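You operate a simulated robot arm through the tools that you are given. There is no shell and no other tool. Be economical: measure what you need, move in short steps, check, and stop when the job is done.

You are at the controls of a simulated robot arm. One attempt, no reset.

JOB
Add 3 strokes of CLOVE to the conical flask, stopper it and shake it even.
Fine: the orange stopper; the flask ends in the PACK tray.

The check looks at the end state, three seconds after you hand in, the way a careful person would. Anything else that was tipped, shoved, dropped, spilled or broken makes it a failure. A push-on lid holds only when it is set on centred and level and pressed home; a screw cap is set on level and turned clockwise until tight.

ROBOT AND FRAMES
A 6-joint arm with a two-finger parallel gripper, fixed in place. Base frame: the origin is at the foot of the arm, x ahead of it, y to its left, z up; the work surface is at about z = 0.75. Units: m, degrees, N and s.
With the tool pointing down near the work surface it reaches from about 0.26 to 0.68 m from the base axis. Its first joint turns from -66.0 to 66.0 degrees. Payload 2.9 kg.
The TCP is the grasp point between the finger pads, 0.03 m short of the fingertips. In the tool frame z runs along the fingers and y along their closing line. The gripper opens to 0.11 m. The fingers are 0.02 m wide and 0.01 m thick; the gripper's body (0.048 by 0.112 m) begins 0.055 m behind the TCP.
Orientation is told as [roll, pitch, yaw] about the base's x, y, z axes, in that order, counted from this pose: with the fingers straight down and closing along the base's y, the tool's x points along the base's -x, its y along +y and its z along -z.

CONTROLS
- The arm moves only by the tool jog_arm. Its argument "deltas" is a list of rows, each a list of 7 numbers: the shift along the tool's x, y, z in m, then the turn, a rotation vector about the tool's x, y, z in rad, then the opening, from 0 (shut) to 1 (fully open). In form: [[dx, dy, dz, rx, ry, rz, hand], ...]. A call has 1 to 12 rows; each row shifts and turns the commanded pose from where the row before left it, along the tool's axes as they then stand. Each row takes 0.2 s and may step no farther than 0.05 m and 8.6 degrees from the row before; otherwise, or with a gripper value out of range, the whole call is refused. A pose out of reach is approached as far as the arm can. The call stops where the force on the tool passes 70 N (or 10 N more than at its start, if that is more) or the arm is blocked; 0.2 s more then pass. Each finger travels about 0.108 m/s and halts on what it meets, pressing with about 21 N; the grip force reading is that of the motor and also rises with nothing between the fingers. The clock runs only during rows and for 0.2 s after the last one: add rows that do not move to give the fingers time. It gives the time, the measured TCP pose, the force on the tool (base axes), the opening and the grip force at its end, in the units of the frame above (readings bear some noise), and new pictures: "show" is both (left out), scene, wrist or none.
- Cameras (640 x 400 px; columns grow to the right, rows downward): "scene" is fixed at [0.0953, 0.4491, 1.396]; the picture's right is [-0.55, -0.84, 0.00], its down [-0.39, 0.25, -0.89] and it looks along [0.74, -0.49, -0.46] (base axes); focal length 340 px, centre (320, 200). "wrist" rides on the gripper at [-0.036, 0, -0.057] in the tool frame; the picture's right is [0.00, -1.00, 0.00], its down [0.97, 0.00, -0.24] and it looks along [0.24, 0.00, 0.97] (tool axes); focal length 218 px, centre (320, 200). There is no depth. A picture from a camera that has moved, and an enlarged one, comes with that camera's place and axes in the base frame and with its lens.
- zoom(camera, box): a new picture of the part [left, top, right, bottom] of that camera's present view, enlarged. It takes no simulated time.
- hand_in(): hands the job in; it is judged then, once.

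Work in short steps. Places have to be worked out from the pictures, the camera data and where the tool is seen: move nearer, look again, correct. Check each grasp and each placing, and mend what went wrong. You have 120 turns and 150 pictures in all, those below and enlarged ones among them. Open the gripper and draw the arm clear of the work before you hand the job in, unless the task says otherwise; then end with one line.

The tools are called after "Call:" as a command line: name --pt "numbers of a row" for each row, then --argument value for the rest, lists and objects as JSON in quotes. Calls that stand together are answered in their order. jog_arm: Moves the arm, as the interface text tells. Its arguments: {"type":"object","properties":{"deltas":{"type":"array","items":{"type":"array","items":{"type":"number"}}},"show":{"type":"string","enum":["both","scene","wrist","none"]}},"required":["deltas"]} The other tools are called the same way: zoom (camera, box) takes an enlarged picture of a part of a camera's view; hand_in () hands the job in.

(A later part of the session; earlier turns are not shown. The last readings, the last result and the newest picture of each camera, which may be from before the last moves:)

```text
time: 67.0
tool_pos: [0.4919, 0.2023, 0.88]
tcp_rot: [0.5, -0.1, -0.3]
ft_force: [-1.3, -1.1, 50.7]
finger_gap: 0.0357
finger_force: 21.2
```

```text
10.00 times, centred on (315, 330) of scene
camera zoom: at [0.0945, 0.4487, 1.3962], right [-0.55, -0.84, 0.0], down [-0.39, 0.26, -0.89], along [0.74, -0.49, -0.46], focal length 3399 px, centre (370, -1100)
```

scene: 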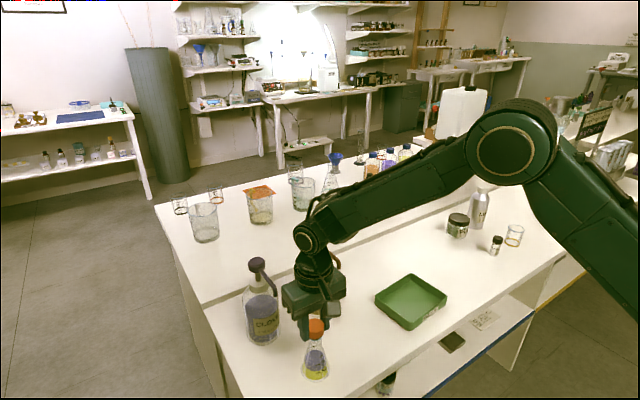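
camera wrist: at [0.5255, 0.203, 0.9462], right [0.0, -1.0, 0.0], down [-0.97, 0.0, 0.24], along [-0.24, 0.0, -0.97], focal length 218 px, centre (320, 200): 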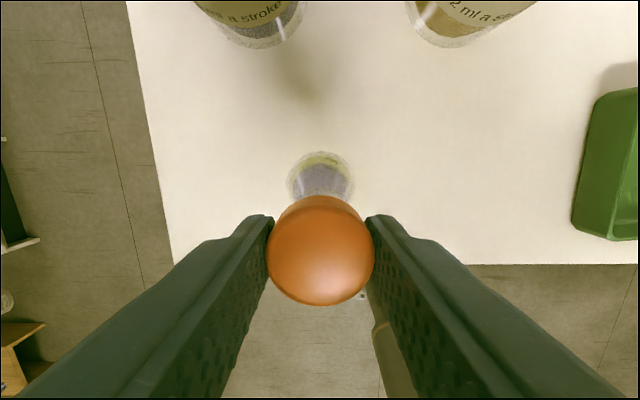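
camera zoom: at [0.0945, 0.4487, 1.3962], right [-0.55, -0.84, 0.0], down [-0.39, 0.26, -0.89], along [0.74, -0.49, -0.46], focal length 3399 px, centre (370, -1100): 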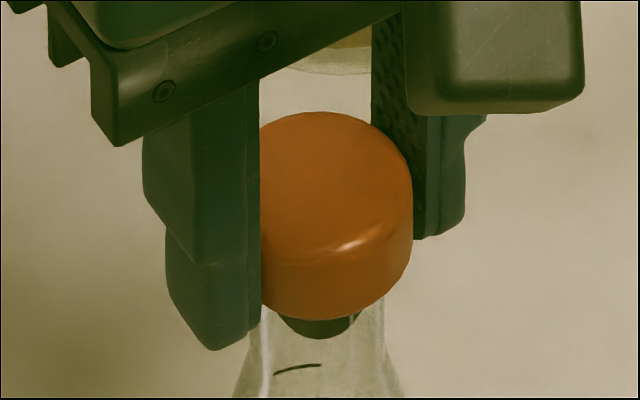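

Now a small test lift of about 3–4 mm above rest, to see whether it holds.

Call:
jog_arm --pt "0 0 -0.005 0 0 0 0.2" --pt "0 0 -0.004 0 0 0 0.2" --pt "0 0 -0.002 0 0 0 0.2" --pt "0 0 0 0 0 0 0.2" --show "none"

Call:
zoom --camera "scene" --box '[290, 320, 350, 385]'

```text
time: 68.0
tool_pos: [0.487, 0.2001, 0.884]
tcp_rot: [0.0, 0.9, -0.2]
ft_force: [-0.4, -0.5, 0.1]
finger_gap: 0.0358
finger_force: 21.1
```

```text
6.15 times, centred on (320, 352) of scene
camera zoom: at [0.0953, 0.4491, 1.396], right [-0.55, -0.84, 0.0], down [-0.39, 0.25, -0.89], along [0.74, -0.49, -0.46], focal length 2092 px, centre (320, -738)
```

zoom: 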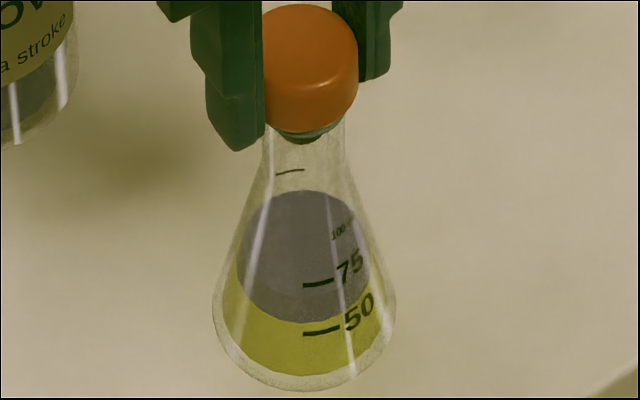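

It lifted free again, so it isn't locked. I'll restore the pose offsets, set it down, release, and then look from a low angle for any gap between head and rim.

Call:
jog_arm --pt "-0.0028 0.001 0 0.0 -0.014 0 0.2" --pt "0 0 0.002 0 0 0 0.2" --pt "0 0 0.0015 0 0 0 0.2" --pt "0 0 0 0 0 0 0.2" --show "none"

```text
time: 69.0
tool_pos: [0.4903, 0.2018, 0.8811]
tcp_rot: [0.3, -0.2, -0.1]
ft_force: [-2.4, -0.4, 5.8]
finger_gap: 0.0357
finger_force: 20.9
```

Call:
jog_arm --pt "0 0 0 0 0 0 0.5" --pt "0 0 0 0 0 0 0.5" --pt "0 0 -0.04 0 0 0 0.5" --pt "0 0 -0.04 0 0 0 0.5" --pt "0.04 0 0 0 -0.14 0 0.5" --pt "0.04 0 0 0 -0.14 0 0.5" --pt "0 0 0 0 -0.14 0 0.5" --pt "0 0 0 0 -0.14 0 0.5" --pt "0 0 0 0 -0.14 0 0.5" --pt "0 0 0 0 -0.14 0 0.5" --pt "0 0 0 0 -0.14 0 0.5" --pt "0 0 0 0 0 0 0.5" --show "wrist"

```text
time: 71.6
tool_pos: [0.4102, 0.2017, 0.9554]
tcp_rot: [0.3, -56.3, -0.4]
ft_force: [0.7, 0.3, -0.3]
finger_gap: 0.0549
finger_force: 0.1
camera wrist: at [0.3821, 0.2024, 1.0177], right [0.0, -1.0, 0.0], down [-0.74, 0.0, -0.67], along [0.67, 0.0, -0.74], focal length 218 px, centre (320, 200)
```

wrist: 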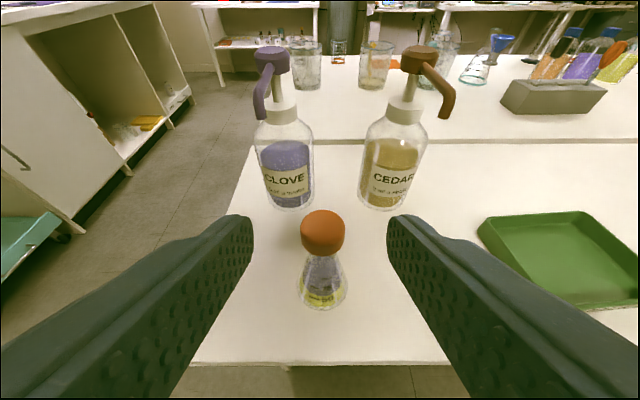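

Call:
jog_arm --pt "0.043 0 0.0165 0 0 0 0.5" --pt "0.043 0 0.0165 0 0 0 0.5" --pt "0 0 0 0 0 0 0.5" --show "none"

Call:
zoom --camera "wrist" --box '[260, 120, 380, 280]'

```text
time: 72.4
tool_pos: [0.3884, 0.2011, 0.8656]
tcp_rot: [0.3, -56.2, -0.5]
ft_force: [-0.1, -0.8, 0.2]
finger_gap: 0.055
finger_force: 0.0
```

```text
2.50 times, centred on (320, 200) of wrist
camera zoom: at [0.3608, 0.2015, 0.9277], right [0.0, -1.0, 0.0], down [-0.74, 0.0, -0.67], along [0.67, 0.0, -0.74], focal length 546 px, centre (320, 200)
```

zoom: 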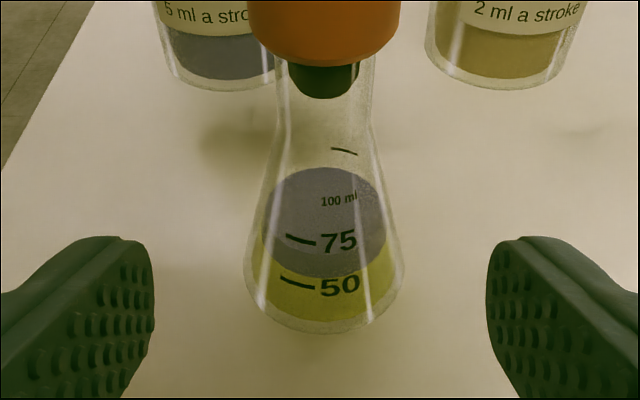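

Call:
zoom --camera "wrist" --box '[285, 80, 355, 170]'

```text
4.44 times, centred on (320, 125) of wrist
camera zoom: at [0.3608, 0.2015, 0.9277], right [0.0, -1.0, 0.0], down [-0.74, 0.0, -0.67], along [0.67, 0.0, -0.74], focal length 970 px, centre (320, 533)
```

zoom: 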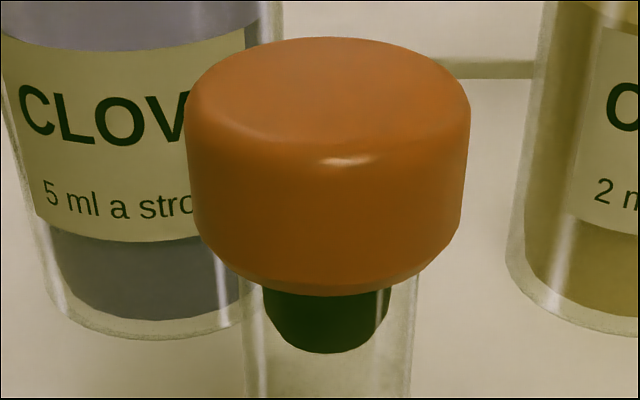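

From low angle the stopper is centred, level, and the head rests on the rim. It probably just needs a firmer straight press, so I'll go back above it and press with closed fingers, centred, up to nearly 70 N.

Call:
jog_arm --pt "-0.0415 0 -0.0275 0 0 0 0.5" --pt "-0.0415 0 -0.0275 0 0 0 0.5" --pt "0 0 0 0 0.14 0 0.5" --pt "0 0 0 0 0.14 0 0.5" --pt "0 0 0 0 0.14 0 0.5" --pt "0 0 0 0 0.14 0 0.5" --pt "0 0 0 0 0.14 0 0.5" --pt "0 0 0 0 0.14 0 0.5" --pt "0 0 0 0 0.14 0 0.5" --pt "-0.035 0 0 0 0 0 0.5" --pt "-0.035 0 0 0 0 0 0.5" --pt "-0.032 0 0 0 0 0 0.5" --show "none"

Call:
zoom --camera "wrist" --box '[240, 140, 400, 260]'

```text
time: 75.0
tool_pos: [0.4938, 0.202, 0.962]
tcp_rot: [0.1, 0.0, -0.1]
ft_force: [-0.3, 0.3, -1.0]
finger_gap: 0.055
finger_force: 0.0
```

```text
3.33 times, centred on (320, 200) of wrist
camera zoom: at [0.5292, 0.2018, 1.0204], right [0.0, -1.0, 0.0], down [-0.97, 0.0, 0.24], along [-0.24, 0.0, -0.97], focal length 728 px, centre (320, 200)
```

zoom: 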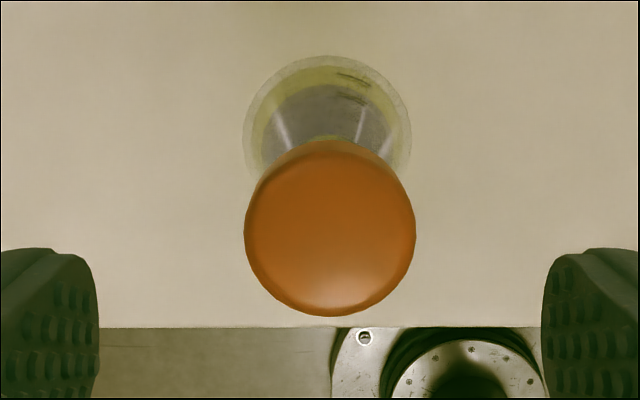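

The stopper is at TCP + (−7, −2) mm. I'll close the fingers, centre on it, and descend to just above contact.

Call:
jog_arm --pt "0.007 -0.002 0 0 0 0 0" --pt "0 0 0.02 0 0 0 0" --pt "0 0 0.02 0 0 0 0" --pt "0 0 0.012 0 0 0 0" --pt "0 0 0 0 0 0 0" --show "none"

Call:
zoom --camera "scene" --box '[295, 310, 335, 350]'

```text
time: 76.2
tool_pos: [0.487, 0.1992, 0.9119]
tcp_rot: [0.1, -0.1, -0.2]
ft_force: [0.3, -0.6, -0.5]
finger_gap: 0.0003
finger_force: 20.9
```

```text
10.00 times, centred on (315, 330) of scene
camera zoom: at [0.0953, 0.4491, 1.396], right [-0.55, -0.84, 0.0], down [-0.39, 0.25, -0.89], along [0.74, -0.49, -0.46], focal length 3399 px, centre (370, -1100)
```

zoom: 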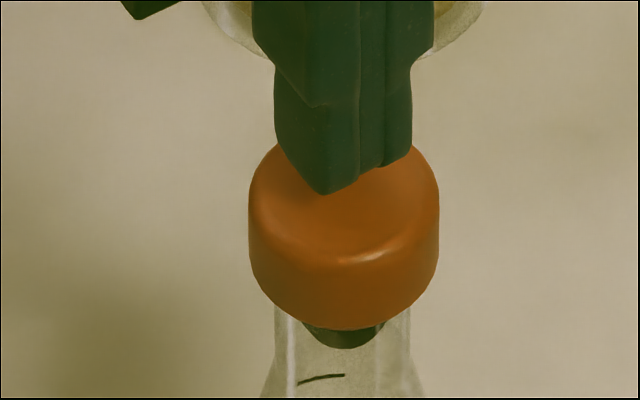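

Well centred on the stopper. Pressing now in small steps with flex compensation.

Call:
jog_arm --pt "0 0 0.003 0 0 0 0" --pt "0 0 0.002 0 0 0 0" --pt "0.0003 0 0.0015 0 0 0 0" --pt "0.0003 0 0.0015 0 0 0 0" --pt "0.0003 0 0.001 0 0.003 0 0" --pt "0 0 0 0 0 0 0" --show "none"

```text
time: 77.6
tool_pos: [0.485, 0.2, 0.905]
tcp_rot: [0.0, -0.1, -0.3]
ft_force: [-2.2, -1.9, 22.7]
finger_gap: 0.0
finger_force: 21.3
```

Call:
jog_arm --pt "0.0003 0 0.0012 0 0.003 0 0" --pt "0.0003 0 0.0012 0 0.003 0 0" --pt "0.0003 0 0.001 0 0.003 0 0" --pt "0 0 0 0 0 0 0" --show "none"

```text
time: 78.6
tool_pos: [0.4854, 0.1999, 0.9054]
tcp_rot: [0.4, 0.1, -0.3]
ft_force: [-1.4, -5.8, 45.4]
finger_gap: 0.0001
finger_force: 21.4
```

Call:
jog_arm --pt "0.0002 -0.0006 0.001 -0.005 0.002 0 0" --pt "0.0002 0 0.001 0 0.002 0 0" --pt "0 0 0 0 0 0 0" --show "none"

```text
time: 79.4
tool_pos: [0.4865, 0.1989, 0.9051]
tcp_rot: [0.8, 0.0, -0.2]
ft_force: [-5.7, -2.0, 54.2]
finger_gap: 0.0
finger_force: 20.7
```

Call:
jog_arm --pt "0.0004 0 0.0008 0.013 0.001 0 0" --pt "0.0002 0 0.0008 0 0 0 0" --pt "0 0 0 0 0 0 0" --show "none"

```text
time: 80.2
tool_pos: [0.4874, 0.2, 0.9054]
tcp_rot: [0.1, 0.0, -0.3]
ft_force: [-7.4, -2.7, 63.9]
finger_gap: 0.0
finger_force: 20.9
```

Call:
jog_arm --pt "0.0005 0 0.0007 0 0 0 0" --pt "0 0 0 0 0 0 0" --pt "0 0 0 0 0 0 0" --show "none"

Call:
zoom --camera "scene" --box '[295, 310, 335, 350]'

```text
time: 81.0
tool_pos: [0.4845, 0.2012, 0.9054]
tcp_rot: [0.2, -0.2, -0.3]
ft_force: [-3.3, -3.3, 64.3]
finger_gap: 0.0
finger_force: 20.8
```

```text
10.00 times, centred on (315, 330) of scene
camera zoom: at [0.0942, 0.4486, 1.3963], right [-0.55, -0.84, 0.0], down [-0.39, 0.26, -0.89], along [0.74, -0.49, -0.46], focal length 3399 px, centre (370, -1100)
```

zoom: 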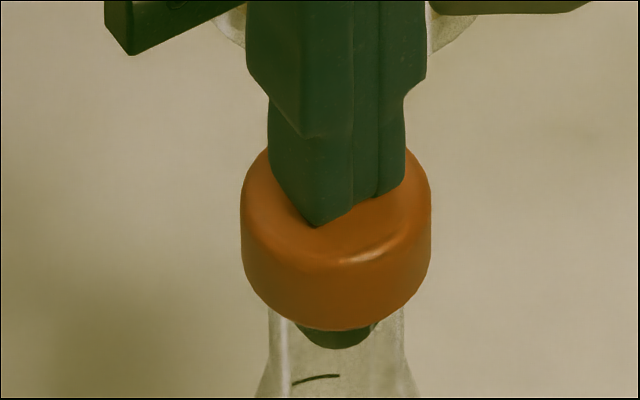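

It takes 64 N solidly. I'll rise, open, re-centre and then do a careful lift test by the head.

Call:
jog_arm --pt "0 0 -0.015 0 0 0 0" --pt "-0.0033 0 -0.045 -0.008 -0.017 0 0.5" --pt "0 0 0 0 0 0 0.5" --pt "0 0 0 0 0 0 0.5" --show "none"

Call:
zoom --camera "wrist" --box '[240, 140, 400, 260]'

```text
time: 82.0
tool_pos: [0.4851, 0.1996, 0.9547]
tcp_rot: [0.1, -0.1, -0.2]
ft_force: [-0.1, 0.7, -0.8]
finger_gap: 0.0552
finger_force: 0.0
```

```text
3.33 times, centred on (320, 200) of wrist
camera zoom: at [0.5197, 0.1996, 1.013], right [0.0, -1.0, 0.0], down [-0.97, 0.0, 0.24], along [-0.24, 0.0, -0.97], focal length 728 px, centre (320, 200)
```

zoom: 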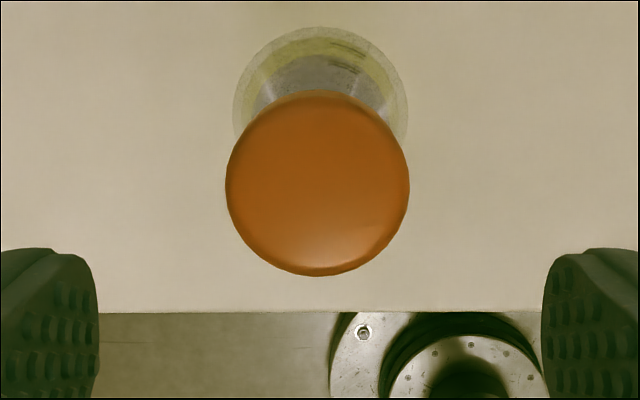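

Call:
jog_arm --pt "-0.0035 0.0005 0.03 0 0 0 0.5" --pt "0 0 0.03 0 0 0 0.5" --pt "0 0 0.0145 0 0 0 0.5" --pt "0 0 0 0 0 0 0.2" --pt "0 0 0 0 0 0 0.2" --pt "0 0 -0.0015 0 0 0 0.2" --pt "0 0 -0.0015 0 0 0 0.2" --pt "0 0 0 0 0 0 0.2" --show "none"

Call:
zoom --camera "scene" --box '[290, 320, 350, 385]'

```text
time: 83.8
tool_pos: [0.4896, 0.1993, 0.8848]
tcp_rot: [0.2, -0.1, -0.1]
ft_force: [0.8, 0.2, -0.1]
finger_gap: 0.0358
finger_force: 21.0
```

```text
6.15 times, centred on (320, 352) of scene
camera zoom: at [0.0953, 0.4491, 1.396], right [-0.55, -0.84, 0.0], down [-0.39, 0.25, -0.89], along [0.74, -0.49, -0.46], focal length 2092 px, centre (320, -738)
```

zoom: 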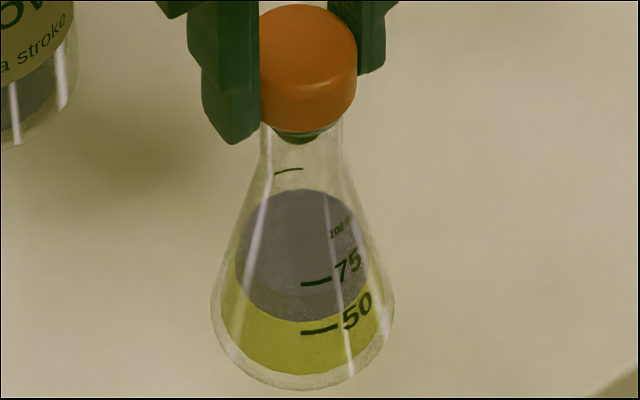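

The flask marks look slightly higher than before, so it may be lifting. I'll raise 5 mm more slowly and compare.

Call:
jog_arm --pt "0 0 -0.002 0 0 0 0.2" --pt "0 0 -0.002 0 0 0 0.2" --pt "0 0 -0.001 0 0 0 0.2" --pt "0 0 0 0 0 0 0.2" --show "none"

Call:
zoom --camera "scene" --box '[290, 320, 350, 385]'

```text
time: 84.8
tool_pos: [0.4902, 0.2002, 0.8894]
tcp_rot: [0.2, -0.1, -0.1]
ft_force: [-0.1, 0.1, 0.6]
finger_gap: 0.0356
finger_force: 20.5
```

```text
6.15 times, centred on (320, 352) of scene
camera zoom: at [0.0953, 0.4491, 1.396], right [-0.55, -0.84, 0.0], down [-0.39, 0.25, -0.89], along [0.74, -0.49, -0.46], focal length 2092 px, centre (320, -738)
```

zoom: 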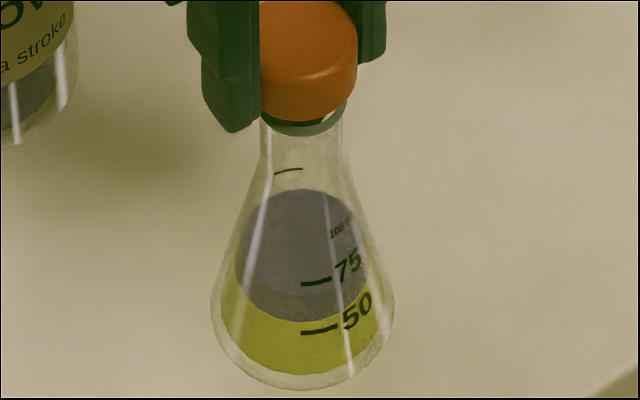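

It still lifts free. I'll reseat it with a light press, release, and take a rim-level view to judge any residual gap.

Call:
jog_arm --pt "0 0 0.004 0 0 0 0.2" --pt "0 0 0.004 0 0 0 0.2" --pt "0 0 0.0025 0 0 0 0.2" --pt "0 0 0 0 0 0 0.2" --show "none"

```text
time: 85.8
tool_pos: [0.4905, 0.201, 0.883]
tcp_rot: [0.2, -0.3, -0.2]
ft_force: [-5.4, -4.9, 26.9]
finger_gap: 0.0355
finger_force: 20.7
```

Call:
jog_arm --pt "0 0 -0.0015 0 0 0 0.2" --pt "0 0 0 0 0 0 0.5" --pt "0 0 0 0 0 0 0.5" --pt "0 0 -0.04 0 0 0 0.5" --pt "0 0 -0.04 0 0 0 0.5" --pt "0.04 0 0 0 -0.14 0 0.5" --pt "0.04 0 0 0 -0.14 0 0.5" --pt "0.04 0 0 0 -0.14 0 0.5" --pt "0 0 0 0 -0.14 0 0.5" --pt "0 0 0 0 -0.14 0 0.5" --pt "0 0 0 0 -0.14 0 0.5" --pt "0 0 0 0 -0.14 0 0.5" --show "none"

```text
time: 88.4
tool_pos: [0.3719, 0.2003, 0.9427]
tcp_rot: [0.4, -56.2, -0.5]
ft_force: [0.7, 0.2, -0.5]
finger_gap: 0.0552
finger_force: 0.1
```

Call:
jog_arm --pt "0.0397 0 0.0265 0 0 0 0.5" --pt "0.0397 0 0.0265 0 0 0 0.5" --pt "0.0397 0 0.0265 0 0 0 0.5" --pt "0 0 0 0 0 0 0.5" --show "wrist"

```text
time: 89.4
tool_pos: [0.372, 0.2022, 0.8013]
tcp_rot: [0.2, -56.2, -0.5]
ft_force: [0.5, -0.3, -0.3]
finger_gap: 0.0549
finger_force: 0.0
camera wrist: at [0.3433, 0.2029, 0.8632], right [0.0, -1.0, 0.0], down [-0.74, 0.01, -0.67], along [0.67, 0.0, -0.74], focal length 218 px, centre (320, 200)
```

wrist: 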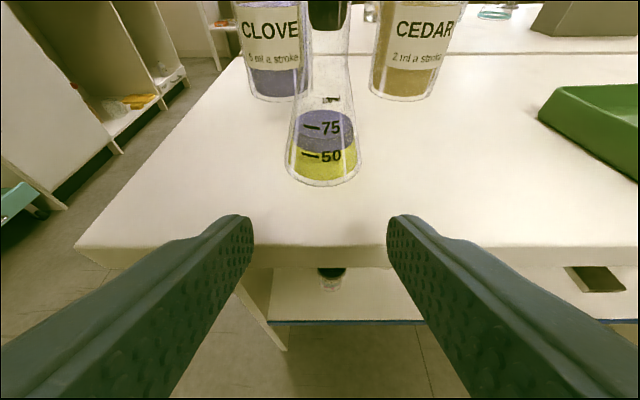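

Call:
jog_arm --pt "-0.012 0 -0.008 0 -0.13 0 0.5" --pt "0 0 0 0 0 0 0.5" --show "wrist"

```text
time: 90.0
tool_pos: [0.3721, 0.2019, 0.8153]
tcp_rot: [0.4, -63.7, -0.6]
ft_force: [-0.1, 0.5, -0.6]
finger_gap: 0.055
finger_force: 0.0
camera wrist: at [0.3353, 0.2023, 0.8739], right [0.0, -1.0, 0.0], down [-0.65, 0.01, -0.76], along [0.76, 0.0, -0.65], focal length 218 px, centre (320, 200)
```

wrist: 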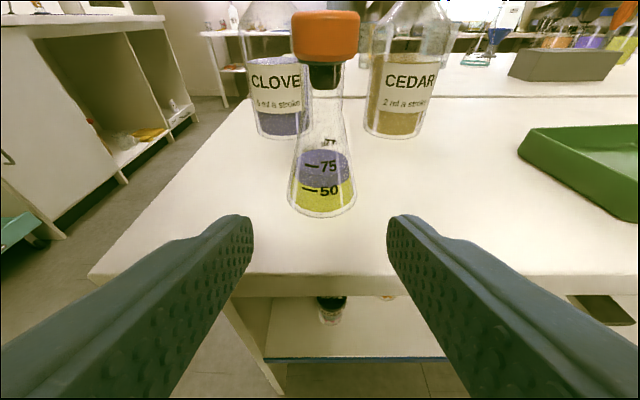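

Call:
zoom --camera "wrist" --box '[285, 0, 365, 100]'

```text
4.00 times, centred on (325, 50) of wrist
camera zoom: at [0.3353, 0.2023, 0.8739], right [0.0, -1.0, 0.0], down [-0.65, 0.01, -0.76], along [0.76, 0.0, -0.65], focal length 873 px, centre (300, 800)
```

zoom: 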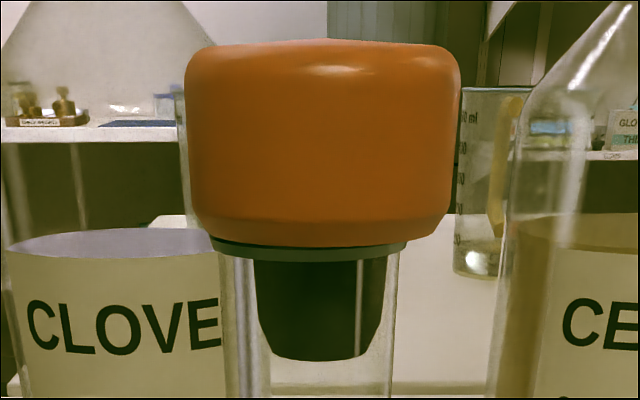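

The rim-level view shows the plug against the neck's right wall, i.e. the stopper is about 1 mm off to −y, with a hairline gap under the head. So it isn't truly centred. I'll check the other direction in the scene view.

Call:
zoom --camera "scene" --box '[302, 322, 332, 350]'

```text
14.29 times, centred on (317, 336) of scene
camera zoom: at [0.0953, 0.4491, 1.396], right [-0.55, -0.84, 0.0], down [-0.39, 0.25, -0.89], along [0.74, -0.49, -0.46], focal length 4856 px, centre (363, -1743)
```

zoom: 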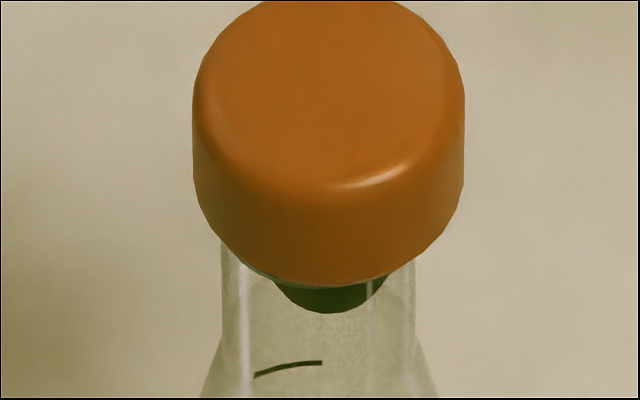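

I'll return above the stopper to re-grip it and work it in with a light press plus small lateral wiggles, so the plug can drop home.

Call:
jog_arm --pt "-0.0446 0 -0.022 0 0 0 0.5" --pt "-0.0446 0 -0.022 0 0 0 0.5" --pt "-0.0446 0 -0.022 0 0 0 0.5" --pt "0 0 0 0 0.139 0 0.5" --pt "0 0 0 0 0.139 0 0.5" --pt "0 0 0 0 0.139 0 0.5" --pt "0 0 0 0 0.139 0 0.5" --pt "0 0 0 0 0.139 0 0.5" --pt "0 0 0 0 0.139 0 0.5" --pt "-0.03 0 0 0 0.139 0 0.5" --pt "-0.04 0 0 0.004 0.139 0 0.5" --pt "-0.045 0 0 0 0 0 0.5" --show "none"

Call:
zoom --camera "wrist" --box '[240, 140, 400, 260]'

```text
time: 92.6
tool_pos: [0.4845, 0.2001, 0.9793]
tcp_rot: [-0.1, 0.1, -0.2]
ft_force: [0.0, 0.3, 0.0]
finger_gap: 0.055
finger_force: 0.0
```

```text
3.33 times, centred on (320, 200) of wrist
camera zoom: at [0.5207, 0.2006, 1.037], right [0.0, -1.0, 0.0], down [-0.97, 0.0, 0.24], along [-0.24, 0.0, -0.97], focal length 728 px, centre (320, 200)
```

zoom: 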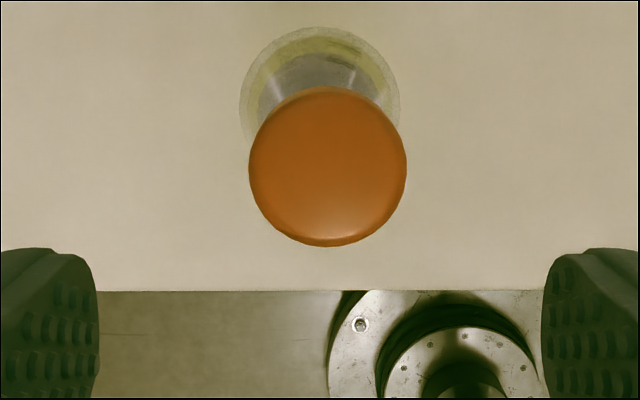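

Views agree: the stopper is about 1.7 mm to −y of the flask axis. I'll grip it where it is, lift 4 mm, and shift +1.7 mm in y.

Call:
jog_arm --pt "-0.004 -0.0014 0.04 0 0 0 0.5" --pt "0 0 0.04 0 0 0 0.5" --pt "0 0 0.0165 0 0 0 0.5" --pt "0 0 0 0 0 0 0.2" --pt "0 0 0 0 0 0 0.2" --pt "0 0 -0.004 0 0 0 0.2" --pt "0 0.0017 0 0 0 0 0.2" --pt "0 0 0 0 0 0 0.2" --show "none"

Call:
zoom --camera "scene" --box '[302, 322, 332, 350]'

Call:
zoom --camera "wrist" --box '[240, 130, 400, 300]'

```text
time: 94.4
tool_pos: [0.4894, 0.2007, 0.8856]
tcp_rot: [-0.1, 0.0, -0.2]
ft_force: [0.0, 0.1, -0.5]
finger_gap: 0.0356
finger_force: 20.9
```

```text
14.29 times, centred on (317, 336) of scene
camera zoom: at [0.0953, 0.4491, 1.396], right [-0.55, -0.84, 0.0], down [-0.39, 0.25, -0.89], along [0.74, -0.49, -0.46], focal length 4856 px, centre (363, -1743)
```

zoom: 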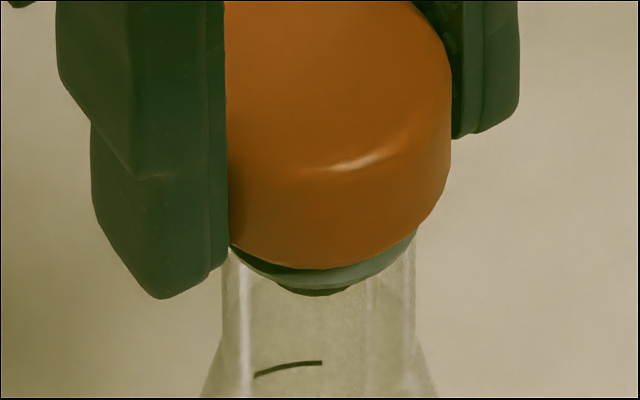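

```text
2.35 times, centred on (320, 215) of wrist
camera zoom: at [0.5244, 0.2007, 0.9432], right [0.0, -1.0, 0.0], down [-0.97, 0.0, 0.24], along [-0.24, 0.0, -0.97], focal length 514 px, centre (320, 165)
```

zoom: 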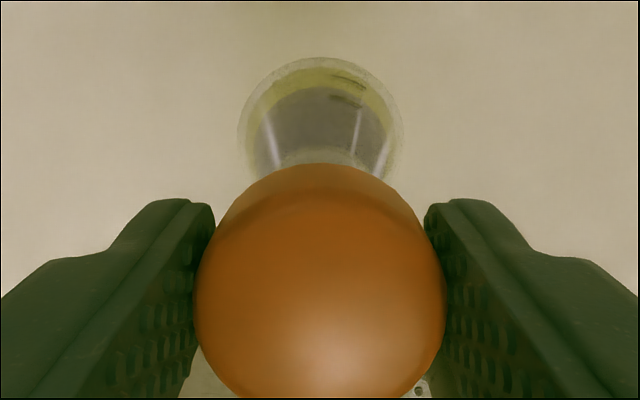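

y is centred; the scene view suggests −0.7 mm in x. I'll correct, lower to light contact, and wiggle in a small circle while pressing lightly.

Call:
jog_arm --pt "0.0007 0 0.002 0 0 0 0.2" --pt "0 0 0.002 0 0 0 0.2" --pt "0.0003 0 0.001 0 0 0 0.2" --pt "0.0008 0 0 0 0 0 0.2" --pt "-0.0008 0.0008 0 0 0 0 0.2" --pt "-0.0008 -0.0008 0 0 0 0 0.2" --pt "0.0008 -0.0008 0 0 0 0 0.2" --pt "0 0.0008 0 0 0 0 0.2" --pt "0 0 0 0 0 0 0.2" --show "none"

```text
time: 96.4
tool_pos: [0.4897, 0.2006, 0.8803]
tcp_rot: [0.0, -0.2, -0.4]
ft_force: [0.1, 3.0, 14.4]
finger_gap: 0.0357
finger_force: 20.8
```

Call:
jog_arm --pt "0.0003 0 0.001 0 0.002 0 0.2" --pt "0.0006 0 0 0 0 0 0.2" --pt "-0.0006 0.0006 0 0 0 0 0.2" --pt "-0.0006 -0.0006 0 0 0 0 0.2" --pt "0.0006 -0.0006 0 0 0 0 0.2" --pt "0.0003 0.0006 0.001 0 0.003 0 0.2" --pt "0.0003 0 0.001 0 0.002 0 0.2" --pt "0.0003 0 0.001 0 0.002 0 0.2" --pt "0 0 0 0 0 0 0.2" --show "none"

Call:
zoom --camera "scene" --box '[302, 322, 332, 350]'

```text
time: 98.4
tool_pos: [0.4887, 0.2004, 0.8799]
tcp_rot: [0.1, 0.1, -0.4]
ft_force: [0.6, -2.6, 40.4]
finger_gap: 0.0357
finger_force: 20.6
```

```text
14.29 times, centred on (317, 336) of scene
camera zoom: at [0.0947, 0.4488, 1.3962], right [-0.55, -0.84, 0.0], down [-0.39, 0.26, -0.89], along [0.74, -0.49, -0.46], focal length 4856 px, centre (363, -1743)
```

zoom: 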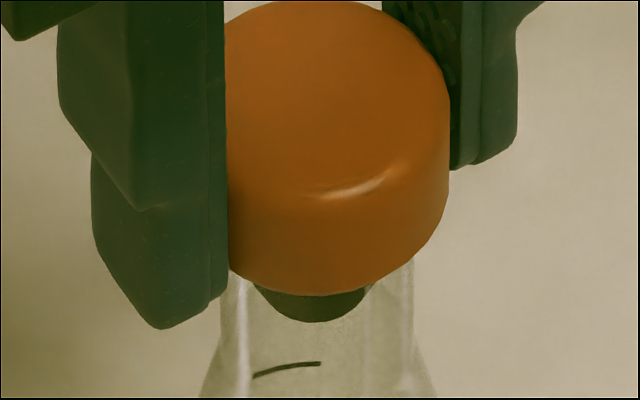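

Nearly pure axial 40 N and it now sits lower than before. I'll add a bit more force, then test-lift.

Call:
jog_arm --pt "0.0003 -0.0002 0.001 0 0.002 0 0.2" --pt "0.0003 0 0.001 0 0.002 0 0.2" --pt "0 0 0 0 0 0 0.2" --pt "0 0 0 0 0 0 0.2" --show "none"

```text
time: 99.4
tool_pos: [0.4894, 0.201, 0.8807]
tcp_rot: [0.1, 0.0, -0.3]
ft_force: [-1.0, -7.6, 52.0]
finger_gap: 0.0353
finger_force: 20.5
```

Call:
jog_arm --pt "-0.0009 0 -0.004 0 -0.006 0 0.2" --pt "-0.0009 0 -0.003 0 -0.007 0 0.2" --pt "0 0 -0.003 0 0 0 0.2" --pt "0 0 -0.003 0 0 0 0.2" --pt "0 0 0 0 0 0 0.2" --show "none"

Call:
zoom --camera "scene" --box '[302, 322, 332, 350]'

```text
time: 100.6
tool_pos: [0.4887, 0.1997, 0.8867]
tcp_rot: [0.0, 0.1, -0.2]
ft_force: [0.1, -0.8, -1.0]
finger_gap: 0.0356
finger_force: 21.2
```

```text
14.29 times, centred on (317, 336) of scene
camera zoom: at [0.0953, 0.4491, 1.396], right [-0.55, -0.84, 0.0], down [-0.39, 0.25, -0.89], along [0.74, -0.49, -0.46], focal length 4856 px, centre (363, -1743)
```

zoom: 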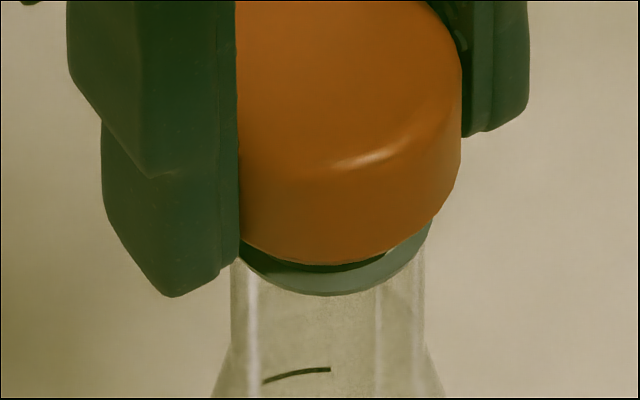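

It again comes off by hand-lift; retention may simply be less than the flask's weight. I'll not lift by the stopper again. I'll reseat it centred with the wiggle, release, and finish with a press from above, then grip the flask by its neck at the tilt that worked before.

Call:
jog_arm --pt "0 0 0.004 0 0 0 0.2" --pt "0.0002 0 0.003 0 0 0 0.2" --pt "0.0008 0 0 0 0 0 0.2" --pt "-0.0008 0.0008 0 0 0 0 0.2" --pt "-0.0008 -0.0008 0 0 0 0 0.2" --pt "0.0008 -0.0008 0 0 0 0 0.2" --pt "0.0003 0.0008 0.001 0 0.003 0 0.2" --pt "0.0003 0 0.001 0 0.002 0 0.2" --pt "0.0003 0 0.001 0 0.002 0 0.2" --pt "0.0003 0 0.001 0 0.002 0 0.2" --pt "0 0 0 0 0 0 0.2" --show "none"

Call:
zoom --camera "wrist" --box '[240, 130, 400, 300]'

```text
time: 103.0
tool_pos: [0.4883, 0.2, 0.8805]
tcp_rot: [0.1, 0.0, -0.2]
ft_force: [2.1, -3.3, 37.7]
finger_gap: 0.0353
finger_force: 20.7
```

```text
2.35 times, centred on (320, 215) of wrist
camera zoom: at [0.5237, 0.1996, 0.9377], right [-0.01, -1.0, 0.0], down [-0.97, 0.0, 0.24], along [-0.24, 0.0, -0.97], focal length 514 px, centre (320, 165)
```

zoom: 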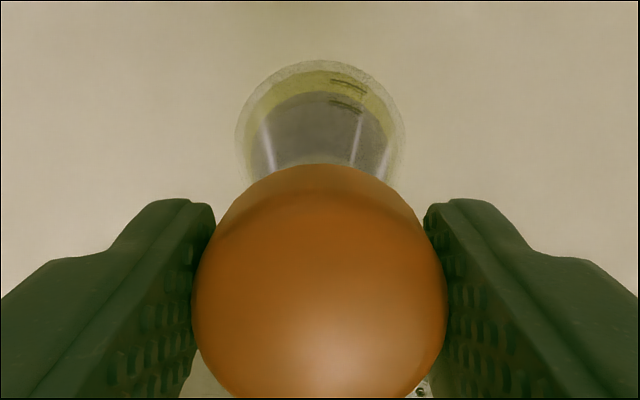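

Centred and level at 38 N. I'll unload, release straight up, close, and look from above.

Call:
jog_arm --pt "-0.0014 0 -0.0045 0 -0.009 0 0.2" --pt "0 0 0 0 0 0 0.2" --pt "0 0 0 0 0 0 0.4" --pt "0 0 0 0 0 0 0.5" --pt "0 0 -0.03 0 0 0 0.5" --pt "0 0 -0.04 0 0 0 0.5" --pt "0 0 0 0 0 0 0.5" --show "none"

Call:
zoom --camera "wrist" --box '[240, 140, 400, 260]'

Call:
zoom --camera "scene" --box '[302, 322, 332, 350]'

```text
time: 104.6
tool_pos: [0.4898, 0.1993, 0.9501]
tcp_rot: [-0.1, 0.0, -0.4]
ft_force: [-0.1, 1.0, 0.2]
finger_gap: 0.0549
finger_force: 0.0
```

```text
3.33 times, centred on (320, 200) of wrist
camera zoom: at [0.5247, 0.1997, 1.0072], right [0.0, -1.0, 0.0], down [-0.97, 0.0, 0.24], along [-0.24, 0.0, -0.97], focal length 728 px, centre (320, 200)
```

zoom: 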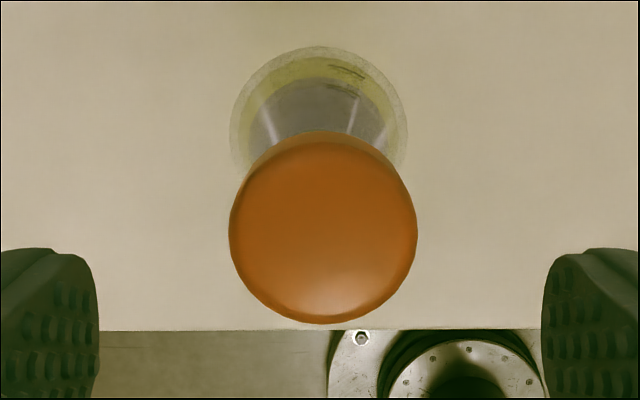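

```text
14.29 times, centred on (317, 336) of scene
camera zoom: at [0.0953, 0.4491, 1.396], right [-0.55, -0.84, 0.0], down [-0.39, 0.25, -0.89], along [0.74, -0.49, -0.46], focal length 4856 px, centre (363, -1743)
```

zoom: 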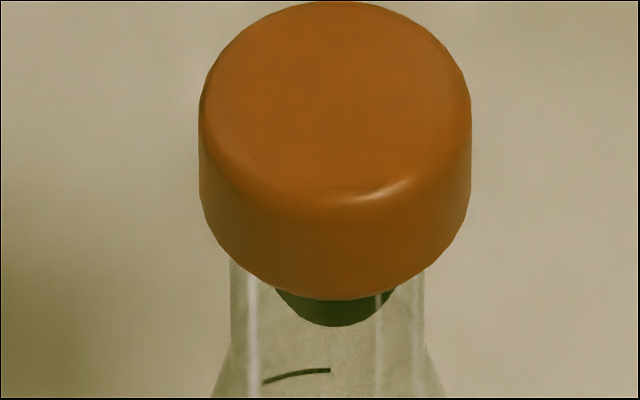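

After release the stopper slid about 0.9 mm to −y. I'll press lightly from above, drag it +1 mm in y by friction to centre, then press hard.

Call:
jog_arm --pt "0.003 0 0 0 0 0 0" --pt "0 0 0.02 0 0 0 0" --pt "0 0 0.02 0 0 0 0" --pt "0 0 0.004 0 0 0 0" --pt "0 0 0.002 0 0 0 0" --pt "0 0 0.001 0 0 0 0" --pt "0 0 0 0 0 0 0" --show "none"

```text
time: 106.2
tool_pos: [0.4865, 0.2001, 0.9057]
tcp_rot: [0.0, -0.3, -0.2]
ft_force: [-5.9, -1.7, 33.5]
finger_gap: 0.0
finger_force: 21.3
```

Call:
jog_arm --pt "0.0005 0.0008 -0.001 0 0.003 0 0" --pt "0.0005 0.0008 0 0 0.003 0 0" --pt "0 0 0.001 0 0 0 0" --pt "0.0003 0 0.0015 0 0.002 0 0" --pt "0.0003 0 0.001 0 0.002 0 0" --pt "0 0 0 0 0 0 0" --show "none"

Call:
zoom --camera "scene" --box '[302, 322, 332, 350]'

```text
time: 107.6
tool_pos: [0.4852, 0.2018, 0.9061]
tcp_rot: [0.1, 0.0, -0.4]
ft_force: [1.0, -8.7, 44.0]
finger_gap: 0.0001
finger_force: 20.7
```

```text
14.29 times, centred on (317, 336) of scene
camera zoom: at [0.0947, 0.4486, 1.3962], right [-0.55, -0.84, 0.0], down [-0.39, 0.26, -0.89], along [0.74, -0.49, -0.46], focal length 4856 px, centre (363, -1743)
```

zoom: 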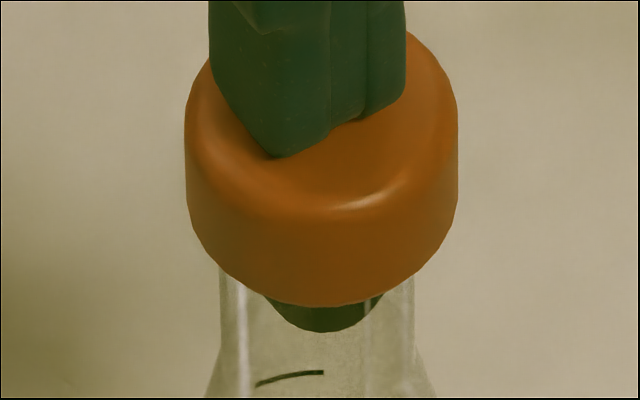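

It's about 0.5 mm off and 0.6 mm above the lowest seat seen. I'll unload, drag a bit further with a small wiggle at light load, and press again.

Call:
jog_arm --pt "0 0.0006 -0.003 0 0 0 0" --pt "0 0.0008 0 0 0 0 0" --pt "0.0006 0 0 0 0 0 0" --pt "-0.0012 0 0 0 0 0 0" --pt "0.0006 0.0004 0 0 0 0 0" --pt "0 0 0.0015 0 0 0 0" --pt "0 -0.0008 0.0015 0 0 0 0" --pt "0 -0.0004 0.001 0 0 0 0" --pt "0 0 0 0 0 0 0" --show "none"

Call:
zoom --camera "scene" --box '[302, 322, 332, 350]'

```text
time: 109.6
tool_pos: [0.4867, 0.2031, 0.9054]
tcp_rot: [0.2, -0.2, -0.4]
ft_force: [-3.2, -8.3, 51.2]
finger_gap: 0.0
finger_force: 21.1
```

```text
14.29 times, centred on (317, 336) of scene
camera zoom: at [0.0944, 0.4486, 1.3963], right [-0.55, -0.84, 0.0], down [-0.39, 0.26, -0.89], along [0.74, -0.49, -0.46], focal length 4856 px, centre (363, -1743)
```

zoom: 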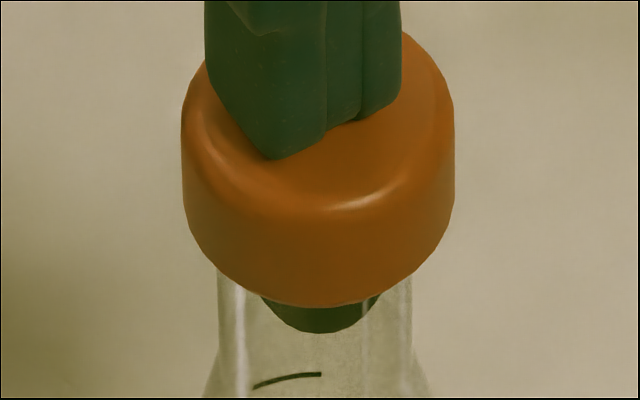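

Within about 0.4 mm and low. One last push to about 60 N, then I'll rise and back away to the rim-level view on the way to the neck grasp.

Call:
jog_arm --pt "0.0003 -0.0004 0.001 0 0.002 0 0" --pt "0 0 0 0 0 0 0" --pt "-0.001 -0.0006 -0.01 0 -0.01 0 0" --pt "0 0 -0.04 0 0 0 0" --pt "0 0 -0.04 0 0 0 0.5" --pt "0.04 0 0 0 -0.14 0 0.6" --pt "0.04 0 0 0 -0.14 0 0.6" --pt "0.04 0 0 0 -0.14 0 0.6" --pt "0 0 0 0 -0.14 0 0.6" --pt "0 0 0 0 -0.14 0 0.6" --pt "0 0 0 0 -0.14 0 0.6" --pt "0 0 0 0 -0.14 0 0.6" --show "none"

```text
time: 112.2
tool_pos: [0.3666, 0.2018, 0.9726]
tcp_rot: [0.0, -56.3, -0.2]
ft_force: [0.5, -0.7, 0.8]
finger_gap: 0.0659
finger_force: 0.0
```

Call:
jog_arm --pt "0 0 0 0 -0.14 0 0.6" --pt "0 0 0 0 -0.03 0 0.6" --pt "0.0257 0 0.0264 0 0 0 0.6" --pt "0.0257 0 0.0264 0 0 0 0.6" --pt "0.0257 -0.001 0.0264 0 0 0 0.6" --pt "0 0 0 0 0 0 0.6" --show "wrist"

Call:
zoom --camera "wrist" --box '[270, 90, 370, 230]'

```text
time: 113.6
tool_pos: [0.4098, 0.2001, 0.8697]
tcp_rot: [-0.1, -65.8, -0.3]
ft_force: [0.4, 0.6, 0.3]
finger_gap: 0.066
finger_force: 0.2
camera wrist: at [0.3716, 0.2014, 0.9267], right [0.0, -1.0, 0.0], down [-0.62, 0.0, -0.79], along [0.79, 0.0, -0.62], focal length 218 px, centre (320, 200)
```

wrist: 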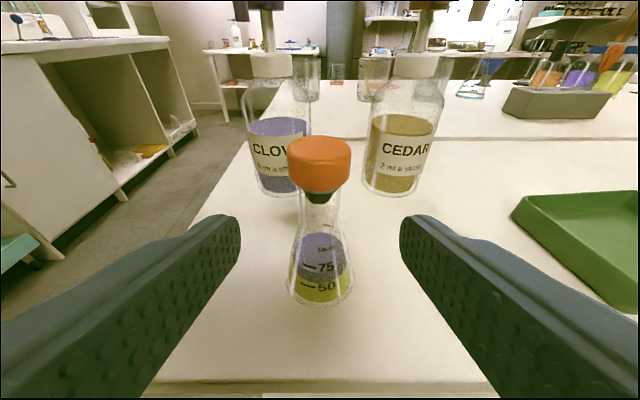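

```text
2.86 times, centred on (320, 160) of wrist
camera zoom: at [0.3716, 0.2014, 0.9267], right [0.0, -1.0, 0.0], down [-0.62, 0.0, -0.79], along [0.79, 0.0, -0.62], focal length 624 px, centre (320, 314)
```

zoom: 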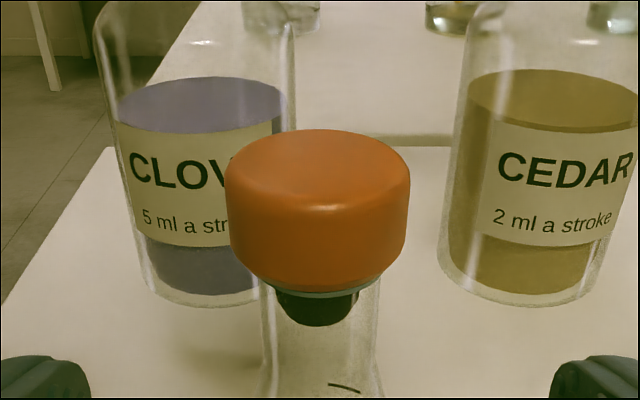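

Call:
zoom --camera "wrist" --box '[284, 130, 356, 210]'

```text
5.00 times, centred on (320, 170) of wrist
camera zoom: at [0.3716, 0.2014, 0.9267], right [0.0, -1.0, 0.0], down [-0.62, 0.0, -0.79], along [0.79, 0.0, -0.62], focal length 1091 px, centre (320, 350)
```

zoom: 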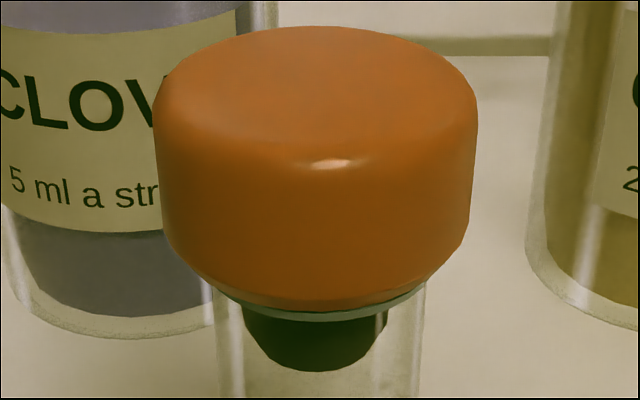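

Call:
zoom --camera "scene" --box '[302, 322, 332, 350]'

```text
14.29 times, centred on (317, 336) of scene
camera zoom: at [0.0953, 0.4491, 1.396], right [-0.55, -0.84, 0.0], down [-0.39, 0.25, -0.89], along [0.74, -0.49, -0.46], focal length 4856 px, centre (363, -1743)
```

zoom: 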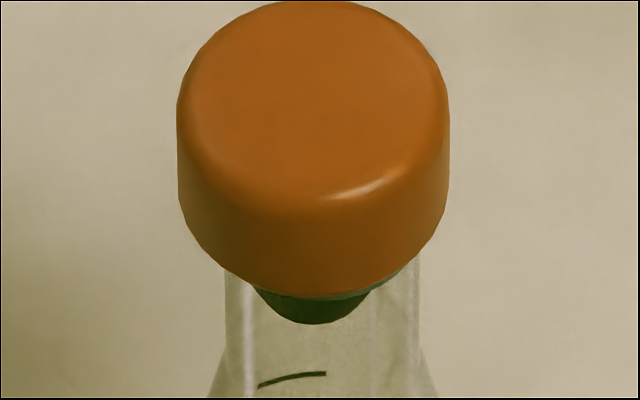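

The stopper got dragged off about 1.4 mm (+x) when I unloaded sideways. I'll go back, re-grip and recentre it once more, and this time press and release strictly straight.

Call:
jog_arm --pt "-0.0365 0 -0.0163 0 0 0 0.5" --pt "-0.0365 0 -0.0163 0 0 0 0.5" --pt "-0.0365 0 -0.0163 0 0 0 0.5" --pt "0 0 0 0 0.1436 0 0.5" --pt "0 0 0 0 0.1436 0 0.5" --pt "0 0 0 0 0.1436 0 0.5" --pt "0 0 0 0 0.1436 0 0.5" --pt "0 0 0 0 0.1436 0 0.5" --pt "0 0 0 0 0.1436 0 0.5" --pt "-0.02 0 0 0 0.1436 0 0.5" --pt "-0.03 0.0009 0 0 0.1436 0.003 0.5" --pt "-0.0296 0.0009 0 0 0 0 0.5" --show "none"

Call:
zoom --camera "wrist" --box '[240, 140, 400, 260]'

```text
time: 116.2
tool_pos: [0.4868, 0.2039, 0.9984]
tcp_rot: [0.0, 0.1, -0.3]
ft_force: [0.6, -0.4, 0.2]
finger_gap: 0.0548
finger_force: 0.1
```

```text
3.33 times, centred on (320, 200) of wrist
camera zoom: at [0.5222, 0.203, 1.0558], right [-0.01, -1.0, 0.0], down [-0.97, 0.01, 0.24], along [-0.24, 0.0, -0.97], focal length 728 px, centre (320, 200)
```

zoom: 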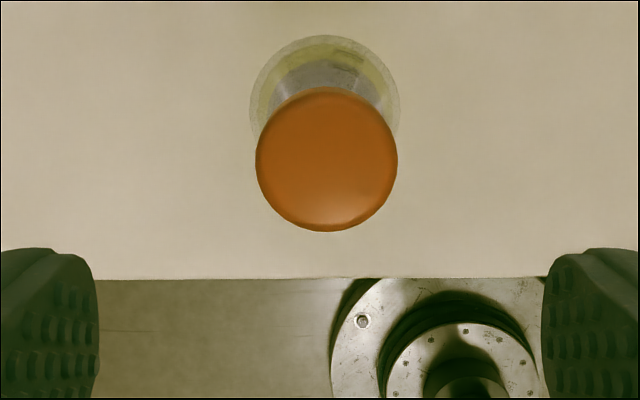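

Call:
jog_arm --pt "-0.0013 -0.0018 0.04 0 0 0 0.5" --pt "0 0 0.045 0 0 0 0.5" --pt "0 0 0.031 0 0 0 0.5" --pt "0 0 0 0 0 0 0.5" --pt "0 0 0 0 0 0 0.2" --pt "0 0 0 0 0 0 0.2" --pt "0 0 -0.003 0 0 0 0.2" --pt "0.0014 -0.0003 0 0 0 0 0.2" --pt "0 0 0 0 0 0 0.2" --show "none"

Call:
zoom --camera "scene" --box '[302, 322, 332, 350]'

Call:
zoom --camera "wrist" --box '[240, 130, 400, 300]'

```text
time: 118.2
tool_pos: [0.4864, 0.1994, 0.8877]
tcp_rot: [-0.1, 0.0, -0.3]
ft_force: [0.3, -0.6, -0.2]
finger_gap: 0.0356
finger_force: 21.2
```

```text
14.29 times, centred on (317, 336) of scene
camera zoom: at [0.0953, 0.4491, 1.396], right [-0.55, -0.84, 0.0], down [-0.39, 0.25, -0.89], along [0.74, -0.49, -0.46], focal length 4856 px, centre (363, -1743)
```

zoom: 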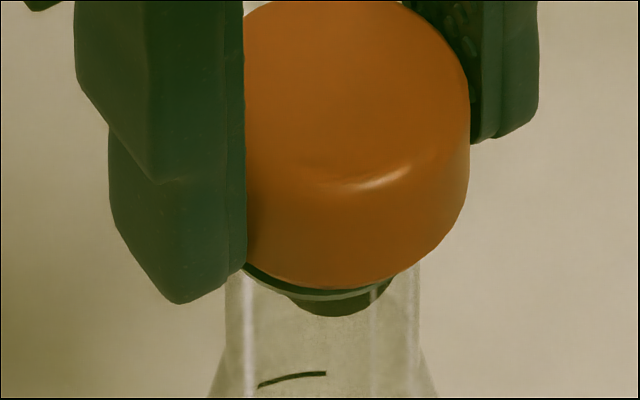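

```text
2.35 times, centred on (320, 215) of wrist
camera zoom: at [0.5214, 0.1995, 0.9445], right [-0.01, -1.0, 0.0], down [-0.97, 0.01, 0.24], along [-0.24, 0.0, -0.97], focal length 514 px, centre (320, 165)
```

zoom: 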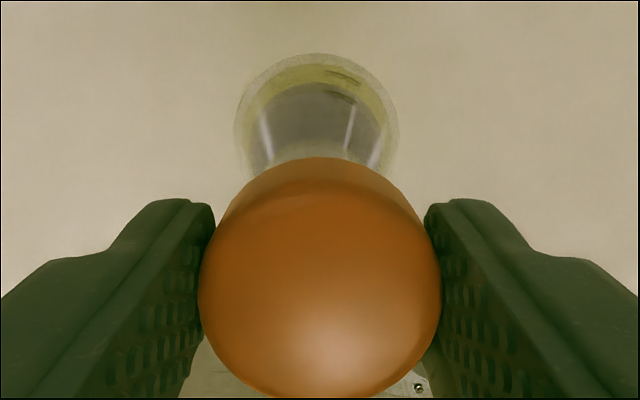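

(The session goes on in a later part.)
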